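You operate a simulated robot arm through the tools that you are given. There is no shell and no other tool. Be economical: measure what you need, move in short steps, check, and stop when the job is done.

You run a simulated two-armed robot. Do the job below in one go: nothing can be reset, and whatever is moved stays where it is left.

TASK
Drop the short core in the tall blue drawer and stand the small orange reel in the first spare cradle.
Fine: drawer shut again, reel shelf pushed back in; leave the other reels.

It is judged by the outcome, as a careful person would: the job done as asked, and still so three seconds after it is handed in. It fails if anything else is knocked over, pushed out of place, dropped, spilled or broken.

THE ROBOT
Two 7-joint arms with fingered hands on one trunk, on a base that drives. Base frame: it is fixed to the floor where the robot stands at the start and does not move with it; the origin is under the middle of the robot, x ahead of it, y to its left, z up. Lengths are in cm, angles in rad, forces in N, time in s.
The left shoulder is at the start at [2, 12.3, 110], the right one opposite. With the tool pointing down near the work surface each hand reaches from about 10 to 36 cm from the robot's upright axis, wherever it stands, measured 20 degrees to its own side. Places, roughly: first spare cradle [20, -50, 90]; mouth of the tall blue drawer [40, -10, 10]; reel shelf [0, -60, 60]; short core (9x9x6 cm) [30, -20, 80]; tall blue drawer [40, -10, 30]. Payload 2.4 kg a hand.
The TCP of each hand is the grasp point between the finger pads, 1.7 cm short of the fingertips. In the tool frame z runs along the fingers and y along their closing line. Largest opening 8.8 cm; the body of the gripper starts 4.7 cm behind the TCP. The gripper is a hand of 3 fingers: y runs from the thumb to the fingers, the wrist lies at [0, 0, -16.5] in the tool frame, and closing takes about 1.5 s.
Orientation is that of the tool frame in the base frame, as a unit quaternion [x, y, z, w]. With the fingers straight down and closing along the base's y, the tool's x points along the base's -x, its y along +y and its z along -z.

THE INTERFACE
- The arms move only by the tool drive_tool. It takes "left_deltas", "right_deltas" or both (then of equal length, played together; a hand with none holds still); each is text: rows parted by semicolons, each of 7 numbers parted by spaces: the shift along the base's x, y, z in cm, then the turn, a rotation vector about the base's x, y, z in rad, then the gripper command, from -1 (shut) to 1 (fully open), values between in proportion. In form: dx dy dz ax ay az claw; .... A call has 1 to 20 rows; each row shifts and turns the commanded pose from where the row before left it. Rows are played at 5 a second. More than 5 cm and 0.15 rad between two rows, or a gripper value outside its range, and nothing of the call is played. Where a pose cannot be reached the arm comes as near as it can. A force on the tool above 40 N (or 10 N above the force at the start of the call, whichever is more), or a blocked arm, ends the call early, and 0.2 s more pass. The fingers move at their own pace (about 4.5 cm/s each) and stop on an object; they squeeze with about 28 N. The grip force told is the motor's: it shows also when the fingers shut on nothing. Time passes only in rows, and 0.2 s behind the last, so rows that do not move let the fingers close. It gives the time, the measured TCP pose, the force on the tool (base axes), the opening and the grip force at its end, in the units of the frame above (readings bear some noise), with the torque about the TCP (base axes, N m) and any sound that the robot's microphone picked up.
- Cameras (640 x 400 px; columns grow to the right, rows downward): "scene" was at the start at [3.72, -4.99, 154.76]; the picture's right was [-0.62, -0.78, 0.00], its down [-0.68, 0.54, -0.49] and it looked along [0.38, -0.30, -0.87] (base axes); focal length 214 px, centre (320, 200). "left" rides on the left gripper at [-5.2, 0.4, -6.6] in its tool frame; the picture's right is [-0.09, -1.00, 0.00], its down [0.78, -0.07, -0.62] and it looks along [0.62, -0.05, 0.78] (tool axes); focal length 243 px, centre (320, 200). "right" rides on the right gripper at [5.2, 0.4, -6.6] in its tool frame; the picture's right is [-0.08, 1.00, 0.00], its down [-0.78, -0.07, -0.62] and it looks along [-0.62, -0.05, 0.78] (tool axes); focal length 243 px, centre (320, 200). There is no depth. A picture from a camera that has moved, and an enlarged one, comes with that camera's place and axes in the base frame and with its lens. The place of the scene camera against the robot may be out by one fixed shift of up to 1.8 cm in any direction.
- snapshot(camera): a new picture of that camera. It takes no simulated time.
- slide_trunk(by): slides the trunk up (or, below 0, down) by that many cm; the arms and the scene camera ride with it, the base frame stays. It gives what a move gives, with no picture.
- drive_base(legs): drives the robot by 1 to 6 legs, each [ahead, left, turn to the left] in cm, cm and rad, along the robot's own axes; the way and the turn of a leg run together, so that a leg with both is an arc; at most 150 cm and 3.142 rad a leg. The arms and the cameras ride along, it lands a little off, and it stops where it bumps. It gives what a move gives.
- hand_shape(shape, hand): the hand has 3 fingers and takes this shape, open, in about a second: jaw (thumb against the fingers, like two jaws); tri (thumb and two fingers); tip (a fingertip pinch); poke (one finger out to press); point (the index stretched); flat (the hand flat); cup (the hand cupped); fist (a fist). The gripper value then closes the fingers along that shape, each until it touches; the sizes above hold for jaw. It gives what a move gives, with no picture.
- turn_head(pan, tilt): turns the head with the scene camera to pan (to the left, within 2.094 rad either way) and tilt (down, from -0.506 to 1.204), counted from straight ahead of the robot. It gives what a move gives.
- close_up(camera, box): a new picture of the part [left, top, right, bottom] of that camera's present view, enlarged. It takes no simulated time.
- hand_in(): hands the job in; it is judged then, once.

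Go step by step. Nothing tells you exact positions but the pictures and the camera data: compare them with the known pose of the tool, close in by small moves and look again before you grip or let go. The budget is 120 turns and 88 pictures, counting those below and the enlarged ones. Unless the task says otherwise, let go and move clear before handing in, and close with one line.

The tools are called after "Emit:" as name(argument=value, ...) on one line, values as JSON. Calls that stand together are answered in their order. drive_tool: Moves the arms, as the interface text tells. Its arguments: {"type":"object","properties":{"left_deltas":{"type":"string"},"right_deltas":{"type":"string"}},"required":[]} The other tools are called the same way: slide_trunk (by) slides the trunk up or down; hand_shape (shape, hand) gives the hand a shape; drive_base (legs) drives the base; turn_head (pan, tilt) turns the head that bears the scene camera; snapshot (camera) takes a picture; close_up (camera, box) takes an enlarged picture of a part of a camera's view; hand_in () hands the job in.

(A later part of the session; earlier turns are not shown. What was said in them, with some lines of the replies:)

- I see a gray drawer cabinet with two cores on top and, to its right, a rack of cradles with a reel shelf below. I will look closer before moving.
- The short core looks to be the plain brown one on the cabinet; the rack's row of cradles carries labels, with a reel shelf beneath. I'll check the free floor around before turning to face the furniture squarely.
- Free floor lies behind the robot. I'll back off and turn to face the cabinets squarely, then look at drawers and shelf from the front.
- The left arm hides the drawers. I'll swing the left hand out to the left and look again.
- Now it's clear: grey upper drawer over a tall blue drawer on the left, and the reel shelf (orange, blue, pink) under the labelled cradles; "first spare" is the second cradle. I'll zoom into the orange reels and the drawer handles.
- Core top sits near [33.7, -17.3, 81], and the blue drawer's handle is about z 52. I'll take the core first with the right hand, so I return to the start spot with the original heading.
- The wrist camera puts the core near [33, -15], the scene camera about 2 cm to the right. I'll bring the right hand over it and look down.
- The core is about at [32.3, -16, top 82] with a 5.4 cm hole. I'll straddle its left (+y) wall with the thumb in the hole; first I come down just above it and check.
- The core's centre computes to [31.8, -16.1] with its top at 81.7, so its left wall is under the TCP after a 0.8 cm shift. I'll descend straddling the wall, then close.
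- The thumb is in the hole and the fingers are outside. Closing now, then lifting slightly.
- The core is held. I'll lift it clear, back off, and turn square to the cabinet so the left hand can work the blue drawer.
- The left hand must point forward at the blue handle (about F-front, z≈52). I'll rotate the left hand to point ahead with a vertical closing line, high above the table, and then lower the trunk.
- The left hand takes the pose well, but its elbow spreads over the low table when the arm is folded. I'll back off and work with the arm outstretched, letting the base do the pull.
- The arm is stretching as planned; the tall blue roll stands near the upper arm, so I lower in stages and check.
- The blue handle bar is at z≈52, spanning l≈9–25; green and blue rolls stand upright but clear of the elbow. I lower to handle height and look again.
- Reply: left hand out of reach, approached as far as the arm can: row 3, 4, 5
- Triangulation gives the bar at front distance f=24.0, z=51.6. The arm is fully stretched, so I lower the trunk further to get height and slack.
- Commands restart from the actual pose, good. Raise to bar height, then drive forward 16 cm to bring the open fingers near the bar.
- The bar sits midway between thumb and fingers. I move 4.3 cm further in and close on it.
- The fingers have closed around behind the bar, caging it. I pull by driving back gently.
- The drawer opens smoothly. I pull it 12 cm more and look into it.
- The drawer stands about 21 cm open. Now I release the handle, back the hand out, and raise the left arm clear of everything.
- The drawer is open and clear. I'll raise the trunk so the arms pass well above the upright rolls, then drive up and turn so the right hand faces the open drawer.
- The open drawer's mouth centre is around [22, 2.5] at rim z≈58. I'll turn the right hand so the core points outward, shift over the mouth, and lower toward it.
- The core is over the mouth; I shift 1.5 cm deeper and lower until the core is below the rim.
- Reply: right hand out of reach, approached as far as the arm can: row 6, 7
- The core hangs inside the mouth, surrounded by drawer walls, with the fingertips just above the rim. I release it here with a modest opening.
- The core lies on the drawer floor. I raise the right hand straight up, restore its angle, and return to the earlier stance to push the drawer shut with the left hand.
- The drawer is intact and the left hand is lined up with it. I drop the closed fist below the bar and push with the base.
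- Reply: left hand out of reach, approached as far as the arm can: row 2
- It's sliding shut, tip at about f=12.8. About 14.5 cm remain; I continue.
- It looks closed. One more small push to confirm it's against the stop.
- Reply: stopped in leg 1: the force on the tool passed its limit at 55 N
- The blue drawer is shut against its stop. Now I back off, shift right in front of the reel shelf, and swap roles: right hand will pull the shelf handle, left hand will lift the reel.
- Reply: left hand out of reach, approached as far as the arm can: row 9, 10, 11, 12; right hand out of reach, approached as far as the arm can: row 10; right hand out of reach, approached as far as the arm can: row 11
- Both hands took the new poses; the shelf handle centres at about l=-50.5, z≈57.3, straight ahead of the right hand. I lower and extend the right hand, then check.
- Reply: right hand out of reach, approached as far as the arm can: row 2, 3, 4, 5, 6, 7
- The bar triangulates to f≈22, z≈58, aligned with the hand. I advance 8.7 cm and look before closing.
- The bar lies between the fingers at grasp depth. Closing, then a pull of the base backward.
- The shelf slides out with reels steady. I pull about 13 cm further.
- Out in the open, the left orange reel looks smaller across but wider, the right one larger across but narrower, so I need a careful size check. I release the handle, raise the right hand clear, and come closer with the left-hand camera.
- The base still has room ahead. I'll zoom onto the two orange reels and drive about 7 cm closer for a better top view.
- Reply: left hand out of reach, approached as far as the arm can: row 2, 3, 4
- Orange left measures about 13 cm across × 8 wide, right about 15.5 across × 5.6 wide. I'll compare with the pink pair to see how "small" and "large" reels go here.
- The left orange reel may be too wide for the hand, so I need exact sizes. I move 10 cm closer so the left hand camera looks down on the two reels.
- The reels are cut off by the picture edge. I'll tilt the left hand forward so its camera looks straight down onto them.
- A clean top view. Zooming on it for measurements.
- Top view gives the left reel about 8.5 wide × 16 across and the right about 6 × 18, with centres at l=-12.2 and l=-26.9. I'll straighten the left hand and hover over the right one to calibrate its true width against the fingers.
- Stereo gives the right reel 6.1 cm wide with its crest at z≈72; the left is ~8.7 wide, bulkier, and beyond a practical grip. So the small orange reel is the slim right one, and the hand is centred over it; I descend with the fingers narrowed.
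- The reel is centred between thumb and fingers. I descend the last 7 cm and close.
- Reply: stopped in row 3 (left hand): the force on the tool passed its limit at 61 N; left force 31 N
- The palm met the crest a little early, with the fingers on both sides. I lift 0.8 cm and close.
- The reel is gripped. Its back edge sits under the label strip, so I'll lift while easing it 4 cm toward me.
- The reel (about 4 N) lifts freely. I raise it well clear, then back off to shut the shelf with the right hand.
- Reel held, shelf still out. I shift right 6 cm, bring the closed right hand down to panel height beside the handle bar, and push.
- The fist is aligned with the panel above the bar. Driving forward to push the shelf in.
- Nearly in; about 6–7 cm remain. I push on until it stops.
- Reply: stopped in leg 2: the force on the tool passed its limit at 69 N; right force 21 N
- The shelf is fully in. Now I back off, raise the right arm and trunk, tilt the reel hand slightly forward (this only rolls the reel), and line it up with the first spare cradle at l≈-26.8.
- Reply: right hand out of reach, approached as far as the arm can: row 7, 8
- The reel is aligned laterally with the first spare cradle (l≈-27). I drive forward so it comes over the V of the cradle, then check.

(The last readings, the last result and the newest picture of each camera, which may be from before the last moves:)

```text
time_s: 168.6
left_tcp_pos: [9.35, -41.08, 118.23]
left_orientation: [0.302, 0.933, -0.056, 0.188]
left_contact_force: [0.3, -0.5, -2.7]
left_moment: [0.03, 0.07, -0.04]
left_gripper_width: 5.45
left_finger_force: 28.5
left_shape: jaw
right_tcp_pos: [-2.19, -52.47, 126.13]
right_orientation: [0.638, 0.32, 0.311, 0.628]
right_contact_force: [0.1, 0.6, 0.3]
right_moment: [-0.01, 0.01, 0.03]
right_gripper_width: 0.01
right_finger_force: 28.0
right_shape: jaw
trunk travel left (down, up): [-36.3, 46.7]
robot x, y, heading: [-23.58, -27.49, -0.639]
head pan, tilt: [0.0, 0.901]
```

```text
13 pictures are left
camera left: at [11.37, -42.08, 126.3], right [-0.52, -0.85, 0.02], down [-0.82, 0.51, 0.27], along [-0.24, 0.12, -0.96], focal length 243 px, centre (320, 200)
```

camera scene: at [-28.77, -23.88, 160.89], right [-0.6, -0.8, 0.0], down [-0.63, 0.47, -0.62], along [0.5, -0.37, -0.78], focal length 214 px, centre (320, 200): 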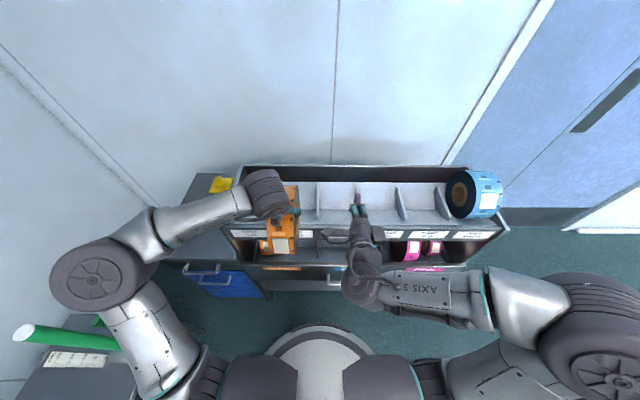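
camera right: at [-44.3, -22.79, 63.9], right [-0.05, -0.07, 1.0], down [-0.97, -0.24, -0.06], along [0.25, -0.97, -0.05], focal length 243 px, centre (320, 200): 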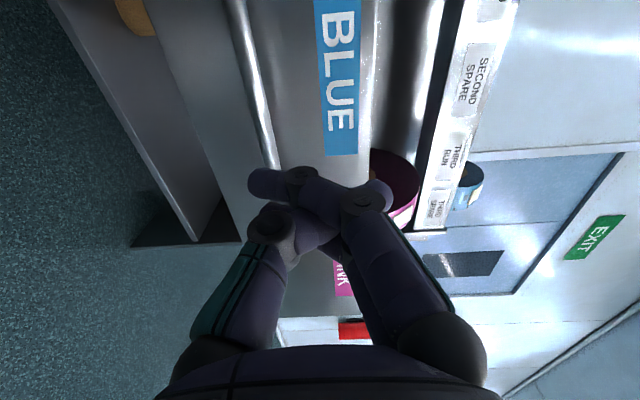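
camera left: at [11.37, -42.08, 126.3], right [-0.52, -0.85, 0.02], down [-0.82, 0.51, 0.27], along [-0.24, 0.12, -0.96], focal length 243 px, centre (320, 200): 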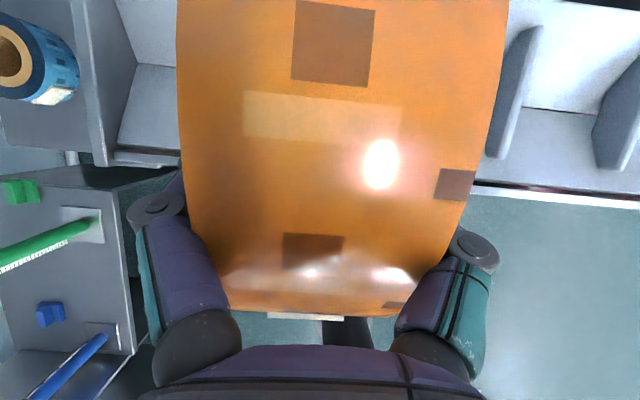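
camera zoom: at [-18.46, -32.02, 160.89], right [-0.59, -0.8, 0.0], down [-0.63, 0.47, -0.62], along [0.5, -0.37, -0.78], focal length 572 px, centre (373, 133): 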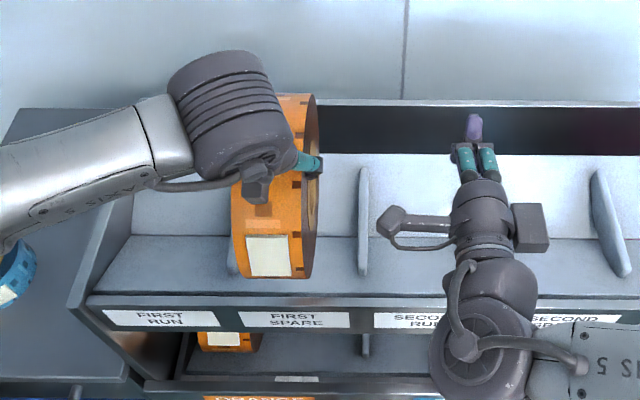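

Lateral alignment is right. I extend 2 cm and lower the reel near the cradle.

Emit:
drive_tool(left_deltas="0.9 -0.65 0 0 0 0 -1; 0.86 -0.65 -1.5 0 0 0 -1; 0 0 -2 0 0 0 -1; 0 0 -2 0 0 0 -1; 0 0 -1.5 0 0 0 -1; 0 0 -0.7 0 0 0 -1")

Emit:
close_up(camera="scene", box=[200, 150, 400, 300])

```text
time_s: 170.0
left_tcp_pos: [11.04, -42.23, 110.6]
left_orientation: [0.302, 0.933, -0.057, 0.189]
left_contact_force: [-0.1, -0.2, -3.7]
left_moment: [0.02, 0.04, -0.02]
left_gripper_width: 5.44
left_finger_force: 28.2
left_shape: jaw
right_tcp_pos: [-2.21, -52.59, 126.18]
right_orientation: [0.638, 0.32, 0.312, 0.627]
right_contact_force: [-0.7, -0.4, -0.3]
right_moment: [-0.01, -0.04, -0.01]
right_gripper_width: 0.0
right_finger_force: 28.1
right_shape: jaw
trunk travel left (down, up): [-36.3, 46.7]
robot x, y, heading: [-23.61, -27.89, -0.637]
head pan, tilt: [0.0, 0.901]
```

```text
2.67 times, centred on (300, 225) of scene
camera zoom: at [-18.61, -31.9, 160.9], right [-0.59, -0.8, 0.0], down [-0.63, 0.47, -0.62], along [0.5, -0.37, -0.78], focal length 572 px, centre (373, 133)
```

zoom: 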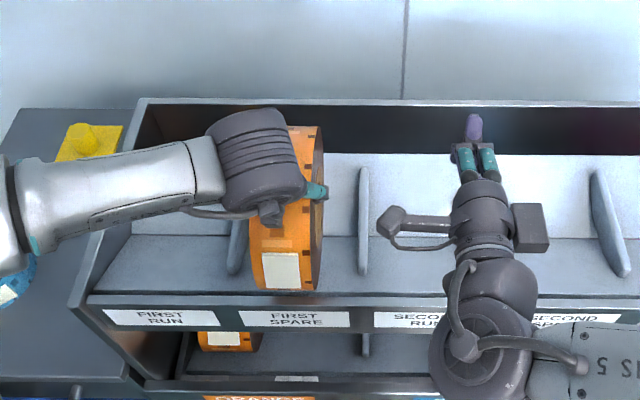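

The reel hangs between the two dividers of FIRST SPARE. I lower slowly until it touches.

Emit:
drive_tool(left_deltas="0 0 -0.7 0 0 0 -1; 0 0 -0.7 0 0 0 -1; 0 0 -0.6 0 0 0 -1; 0 0 -0.5 0 0 0 -1")

```text
time_s: 171.0
left_tcp_pos: [10.94, -42.27, 108.18]
left_orientation: [0.302, 0.933, -0.057, 0.19]
left_contact_force: [0.0, 0.2, -1.8]
left_moment: [0.01, 0.08, 0.02]
left_gripper_width: 5.43
left_finger_force: 28.1
left_shape: jaw
right_tcp_pos: [-2.35, -52.38, 126.15]
right_orientation: [0.638, 0.319, 0.312, 0.628]
right_contact_force: [-0.6, -0.8, 0.2]
right_moment: [0.01, 0.0, 0.03]
right_gripper_width: 0.0
right_finger_force: 27.9
right_shape: jaw
trunk travel left (down, up): [-36.3, 46.7]
robot x, y, heading: [-23.67, -27.73, -0.636]
head pan, tilt: [0.0, 0.901]
```

Emit:
drive_tool(left_deltas="0 0 -0.5 0 0 0 -1; 0 0 -0.4 0 0 0 -1; 0 0 -0.4 0 0 0 -1")

Emit:
close_up(camera="scene", box=[200, 150, 400, 300])

```text
time_s: 171.7
left_tcp_pos: [11.16, -42.51, 107.78]
left_orientation: [0.302, 0.931, -0.063, 0.197]
left_contact_force: [2.9, -2.6, 15.2]
left_moment: [-0.1, 0.02, 0.01]
left_gripper_width: 5.34
left_finger_force: 27.8
left_shape: jaw
right_tcp_pos: [-2.26, -52.4, 126.3]
right_orientation: [0.638, 0.319, 0.311, 0.628]
right_contact_force: [-0.9, 0.3, 0.7]
right_moment: [0.01, 0.0, 0.02]
right_gripper_width: 0.01
right_finger_force: 28.0
right_shape: jaw
trunk travel left (down, up): [-36.3, 46.7]
robot x, y, heading: [-24.01, -27.47, -0.637]
head pan, tilt: [0.0, 0.901]
stopped in row 3 (left hand): the force on the tool passed its limit at 46 N (the readings are from after the stop); the commanded pose is now the measured one
```

```text
2.67 times, centred on (300, 225) of scene
camera zoom: at [-18.63, -31.89, 160.9], right [-0.59, -0.8, 0.0], down [-0.63, 0.47, -0.62], along [0.5, -0.37, -0.78], focal length 572 px, centre (373, 133)
```

zoom: 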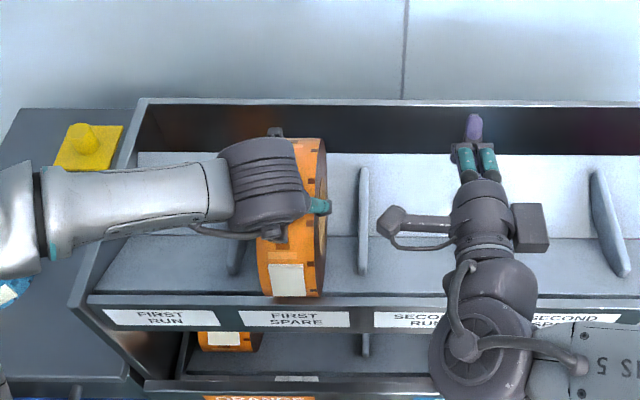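

It touches the sloped front ledge (reaction pushes it backward). I ease it back-and-down along the slope until it meets the back plate.

Emit:
drive_tool(left_deltas="0.4 -0.3 0.2 0 0 0 -1; 0.4 -0.3 -0.2 0 0 0 -1; 0.4 -0.3 -0.25 0 0 0 -1; 0.4 -0.3 -0.25 0 0 0 -1; 0.4 -0.3 -0.25 0 0 0 -1")

```text
time_s: 172.9
left_tcp_pos: [13.12, -43.79, 106.72]
left_orientation: [0.301, 0.932, -0.06, 0.194]
left_contact_force: [-0.1, 0.2, -2.9]
left_moment: [0.05, 0.08, 0.0]
left_gripper_width: 5.33
left_finger_force: 27.8
left_shape: jaw
right_tcp_pos: [-2.24, -52.49, 126.04]
right_orientation: [0.638, 0.319, 0.312, 0.628]
right_contact_force: [-0.7, -0.5, 0.3]
right_moment: [-0.01, -0.01, -0.02]
right_gripper_width: 0.0
right_finger_force: 27.9
right_shape: jaw
trunk travel left (down, up): [-36.3, 46.7]
robot x, y, heading: [-23.52, -27.88, -0.638]
head pan, tilt: [0.0, 0.901]
```

Emit:
drive_tool(left_deltas="0.3 -0.22 -0.4 0 0 0 -1; 0.3 -0.22 -0.4 0 0 0 -1; 0.3 -0.22 -0.3 0 0 0 -1; 0.3 -0.22 -0.3 0 0 0 -1")

Emit:
close_up(camera="scene", box=[200, 150, 400, 300])

```text
time_s: 173.9
left_tcp_pos: [14.1, -44.83, 105.58]
left_orientation: [0.301, 0.931, -0.062, 0.198]
left_contact_force: [3.2, -1.0, 27.4]
left_moment: [-0.08, 0.02, 0.04]
left_gripper_width: 5.33
left_finger_force: 27.5
left_shape: jaw
right_tcp_pos: [-2.29, -52.4, 126.2]
right_orientation: [0.637, 0.32, 0.312, 0.629]
right_contact_force: [0.7, 0.5, 0.2]
right_moment: [-0.01, 0.03, -0.04]
right_gripper_width: 0.0
right_finger_force: 28.1
right_shape: jaw
trunk travel left (down, up): [-36.3, 46.7]
robot x, y, heading: [-23.65, -27.52, -0.631]
head pan, tilt: [0.0, 0.901]
```

```text
2.67 times, centred on (300, 225) of scene
camera zoom: at [-18.78, -31.8, 160.94], right [-0.59, -0.8, 0.0], down [-0.63, 0.47, -0.62], along [0.5, -0.37, -0.78], focal length 572 px, centre (373, 133)
```

zoom: 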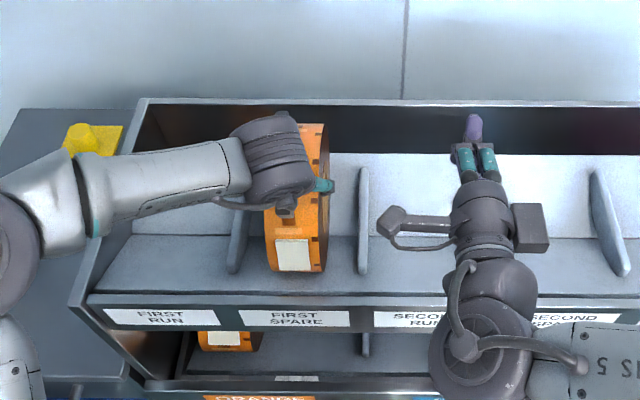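

Still only the ledge pushes (slope ~29°). I relieve slightly and continue along the slope toward the back plate.

Emit:
drive_tool(left_deltas="0.2 -0.15 0.2 0 0 0 -1; 0.4 -0.3 -0.27 0 0 0 -1; 0.4 -0.3 -0.27 0 0 0 -1; 0.4 -0.3 -0.27 0 0 0 -1; 0.4 -0.3 -0.27 0 0 0 -1; 0.4 -0.3 -0.27 0 0 0 -1")

```text
time_s: 174.6
left_tcp_pos: [14.62, -44.99, 105.76]
left_orientation: [0.3, 0.931, -0.064, 0.197]
left_contact_force: [-9.9, 10.9, 29.2]
left_moment: [0.1, 0.25, -0.05]
left_gripper_width: 5.26
left_finger_force: 28.0
left_shape: jaw
right_tcp_pos: [-2.6, -52.09, 126.29]
right_orientation: [0.636, 0.32, 0.313, 0.629]
right_contact_force: [-0.1, -0.2, 0.1]
right_moment: [-0.02, 0.04, -0.04]
right_gripper_width: 0.0
right_finger_force: 27.8
right_shape: jaw
trunk travel left (down, up): [-36.3, 46.7]
robot x, y, heading: [-23.66, -27.53, -0.634]
head pan, tilt: [0.0, 0.901]
stopped in row 3 (left hand): the force on the tool passed its limit at 43 N (the readings are from after the stop); the commanded pose is now the measured one
```

Now both ledge and back plate react: the reel is seated in the V. I relieve the pressure, open modestly, and look.

Emit:
drive_tool(left_deltas="-0.15 0.1 0.3 0 0 0 -1; 0 0 0 0 0 0 0.7; 0 0 0 0 0 0 0.75; 0 0 0 0 0 0 0.75; 0 0 0 0 0 0 0.75; 0 0 0 0 0 0 0.75")

Emit:
snapshot(camera="left")

```text
time_s: 176.0
left_tcp_pos: [14.7, -45.09, 105.76]
left_orientation: [0.3, 0.932, -0.062, 0.196]
left_contact_force: [-2.7, 2.3, 7.4]
left_moment: [-0.02, -0.02, -0.01]
left_gripper_width: 7.65
left_finger_force: 0.0
left_shape: jaw
right_tcp_pos: [-2.37, -52.49, 126.37]
right_orientation: [0.637, 0.32, 0.312, 0.628]
right_contact_force: [-0.3, 0.1, -0.2]
right_moment: [0.01, 0.04, 0.03]
right_gripper_width: 0.0
right_finger_force: 28.0
right_shape: jaw
trunk travel left (down, up): [-36.3, 46.7]
robot x, y, heading: [-23.91, -27.62, -0.637]
head pan, tilt: [0.0, 0.901]
```

```text
9 pictures are left
camera left: at [16.61, -45.88, 113.73], right [-0.52, -0.85, 0.03], down [-0.82, 0.51, 0.26], along [-0.23, 0.11, -0.97], focal length 243 px, centre (320, 200)
```

left: 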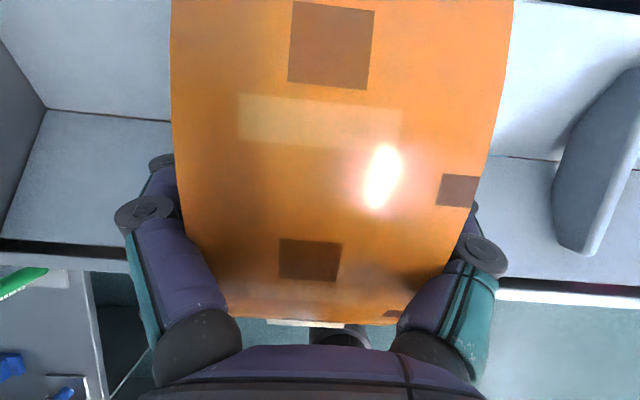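

The fingers are open and the reel rests on its own. I withdraw along the hand's axis and check.

Emit:
drive_tool(left_deltas="-0.3 0.22 0.9 0 0 0 0.75; -0.3 0.22 0.9 0 0 0 0.75; -0.47 0.35 1.38 0 0 0 0.75; -0.47 0.35 1.38 0 0 0 0.75; -0.47 0.35 1.38 0 0 0 0.75; -0.47 0.35 1.38 0 0 0 0.75; -0.6 0.45 2.5 0 0 0 0.75; -0.6 0.45 3 0 0 0 0.75")

Emit:
close_up(camera="scene", box=[200, 150, 400, 300])

```text
time_s: 177.8
left_tcp_pos: [11.1, -42.22, 118.6]
left_orientation: [0.301, 0.932, -0.061, 0.195]
left_contact_force: [0.2, -0.6, 0.2]
left_moment: [0.0, -0.04, 0.01]
left_gripper_width: 7.69
left_finger_force: 0.0
left_shape: jaw
right_tcp_pos: [-2.4, -52.4, 126.23]
right_orientation: [0.637, 0.32, 0.312, 0.628]
right_contact_force: [-0.8, 1.3, 0.0]
right_moment: [-0.03, -0.02, 0.02]
right_gripper_width: 0.01
right_finger_force: 28.1
right_shape: jaw
trunk travel left (down, up): [-36.3, 46.7]
robot x, y, heading: [-23.87, -27.83, -0.636]
head pan, tilt: [0.0, 0.901]
```

```text
2.67 times, centred on (300, 225) of scene
camera zoom: at [-18.68, -31.86, 160.9], right [-0.59, -0.8, 0.0], down [-0.63, 0.47, -0.62], along [0.5, -0.37, -0.78], focal length 572 px, centre (373, 133)
```

zoom: 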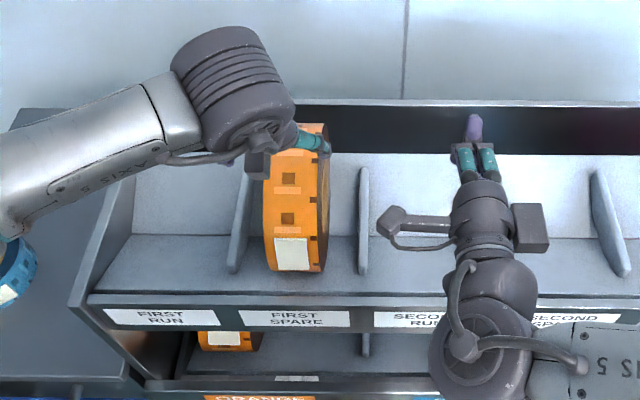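

The reel stands in FIRST SPARE. I lift a bit more, back away, and take a last overall look.

Emit:
drive_tool(left_deltas="-0.4 0.3 3 0 0 0 0.75; -0.4 0.3 3 0 0 0 0.75; 0 0 0 0 0 0 0.75")

Emit:
drive_base(legs=[[-35, 0, 0]])

Emit:
snapshot(camera="scene")

Emit:
close_up(camera="scene", box=[180, 100, 500, 300])

```text
time_s: 178.6
left_tcp_pos: [10.31, -41.71, 124.63]
left_orientation: [0.301, 0.931, -0.062, 0.195]
left_contact_force: [-0.3, 0.3, -0.1]
left_moment: [0.01, -0.01, -0.02]
left_gripper_width: 7.69
left_finger_force: 0.1
left_shape: jaw
right_tcp_pos: [-2.18, -52.52, 126.22]
right_orientation: [0.638, 0.32, 0.313, 0.627]
right_contact_force: [0.3, -0.4, 0.3]
right_moment: [0.0, 0.0, 0.02]
right_gripper_width: 0.0
right_finger_force: 28.1
right_shape: jaw
trunk travel left (down, up): [-36.3, 46.7]
robot x, y, heading: [-23.48, -27.83, -0.64]
head pan, tilt: [0.0, 0.901]
```

```text
time_s: 180.9
left_tcp_pos: [-18.06, -20.68, 124.65]
left_orientation: [0.301, 0.931, -0.061, 0.196]
left_contact_force: [-0.1, 0.1, -0.1]
left_moment: [0.01, 0.01, -0.01]
left_gripper_width: 7.71
left_finger_force: 0.1
left_shape: jaw
right_tcp_pos: [-30.81, -31.4, 126.22]
right_orientation: [0.637, 0.319, 0.312, 0.628]
right_contact_force: [0.1, -0.4, -0.1]
right_moment: [-0.01, -0.04, 0.01]
right_gripper_width: 0.03
right_finger_force: 28.1
right_shape: jaw
trunk travel left (down, up): [-36.3, 46.7]
robot x, y, heading: [-52.02, -6.56, -0.642]
head pan, tilt: [0.0, 0.901]
```

```text
7 pictures are left
camera scene: at [-47.13, -10.79, 160.91], right [-0.6, -0.8, 0.0], down [-0.63, 0.47, -0.62], along [0.5, -0.37, -0.78], focal length 214 px, centre (320, 200)
```

scene: 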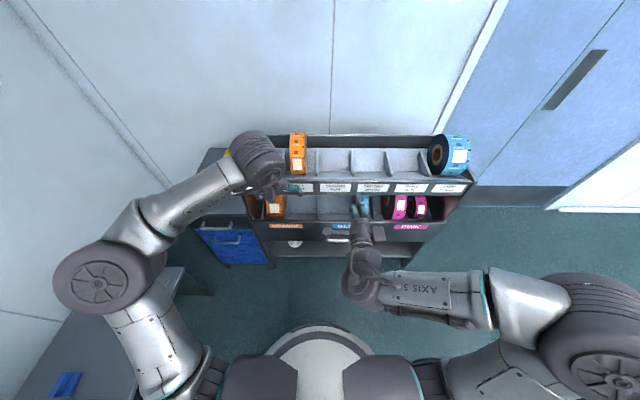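

```text
2.00 times, centred on (340, 200) of scene
camera zoom: at [-47.13, -10.79, 160.91], right [-0.6, -0.8, 0.0], down [-0.63, 0.47, -0.62], along [0.5, -0.37, -0.78], focal length 429 px, centre (280, 200)
```

zoom: 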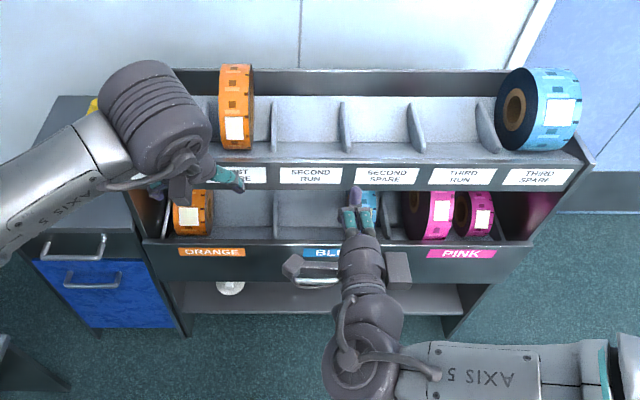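

The core is in the shut blue drawer, the reel stands in FIRST SPARE, the shelf is pushed in, and everything else looks undisturbed. Handing in.

Emit:
hand_in()

```text
The job is handed in.
```

The short core is in the tall blue drawer with the drawer shut. The orange reel stands in the first spare cradle, the reel shelf is pushed back in, and the other reels were left alone. I took "small" to mean the slimmer orange reel: it is about 6 cm wide, but about 2 cm larger across than the other one, which is about 8.5 cm wide and too wide to grip safely.
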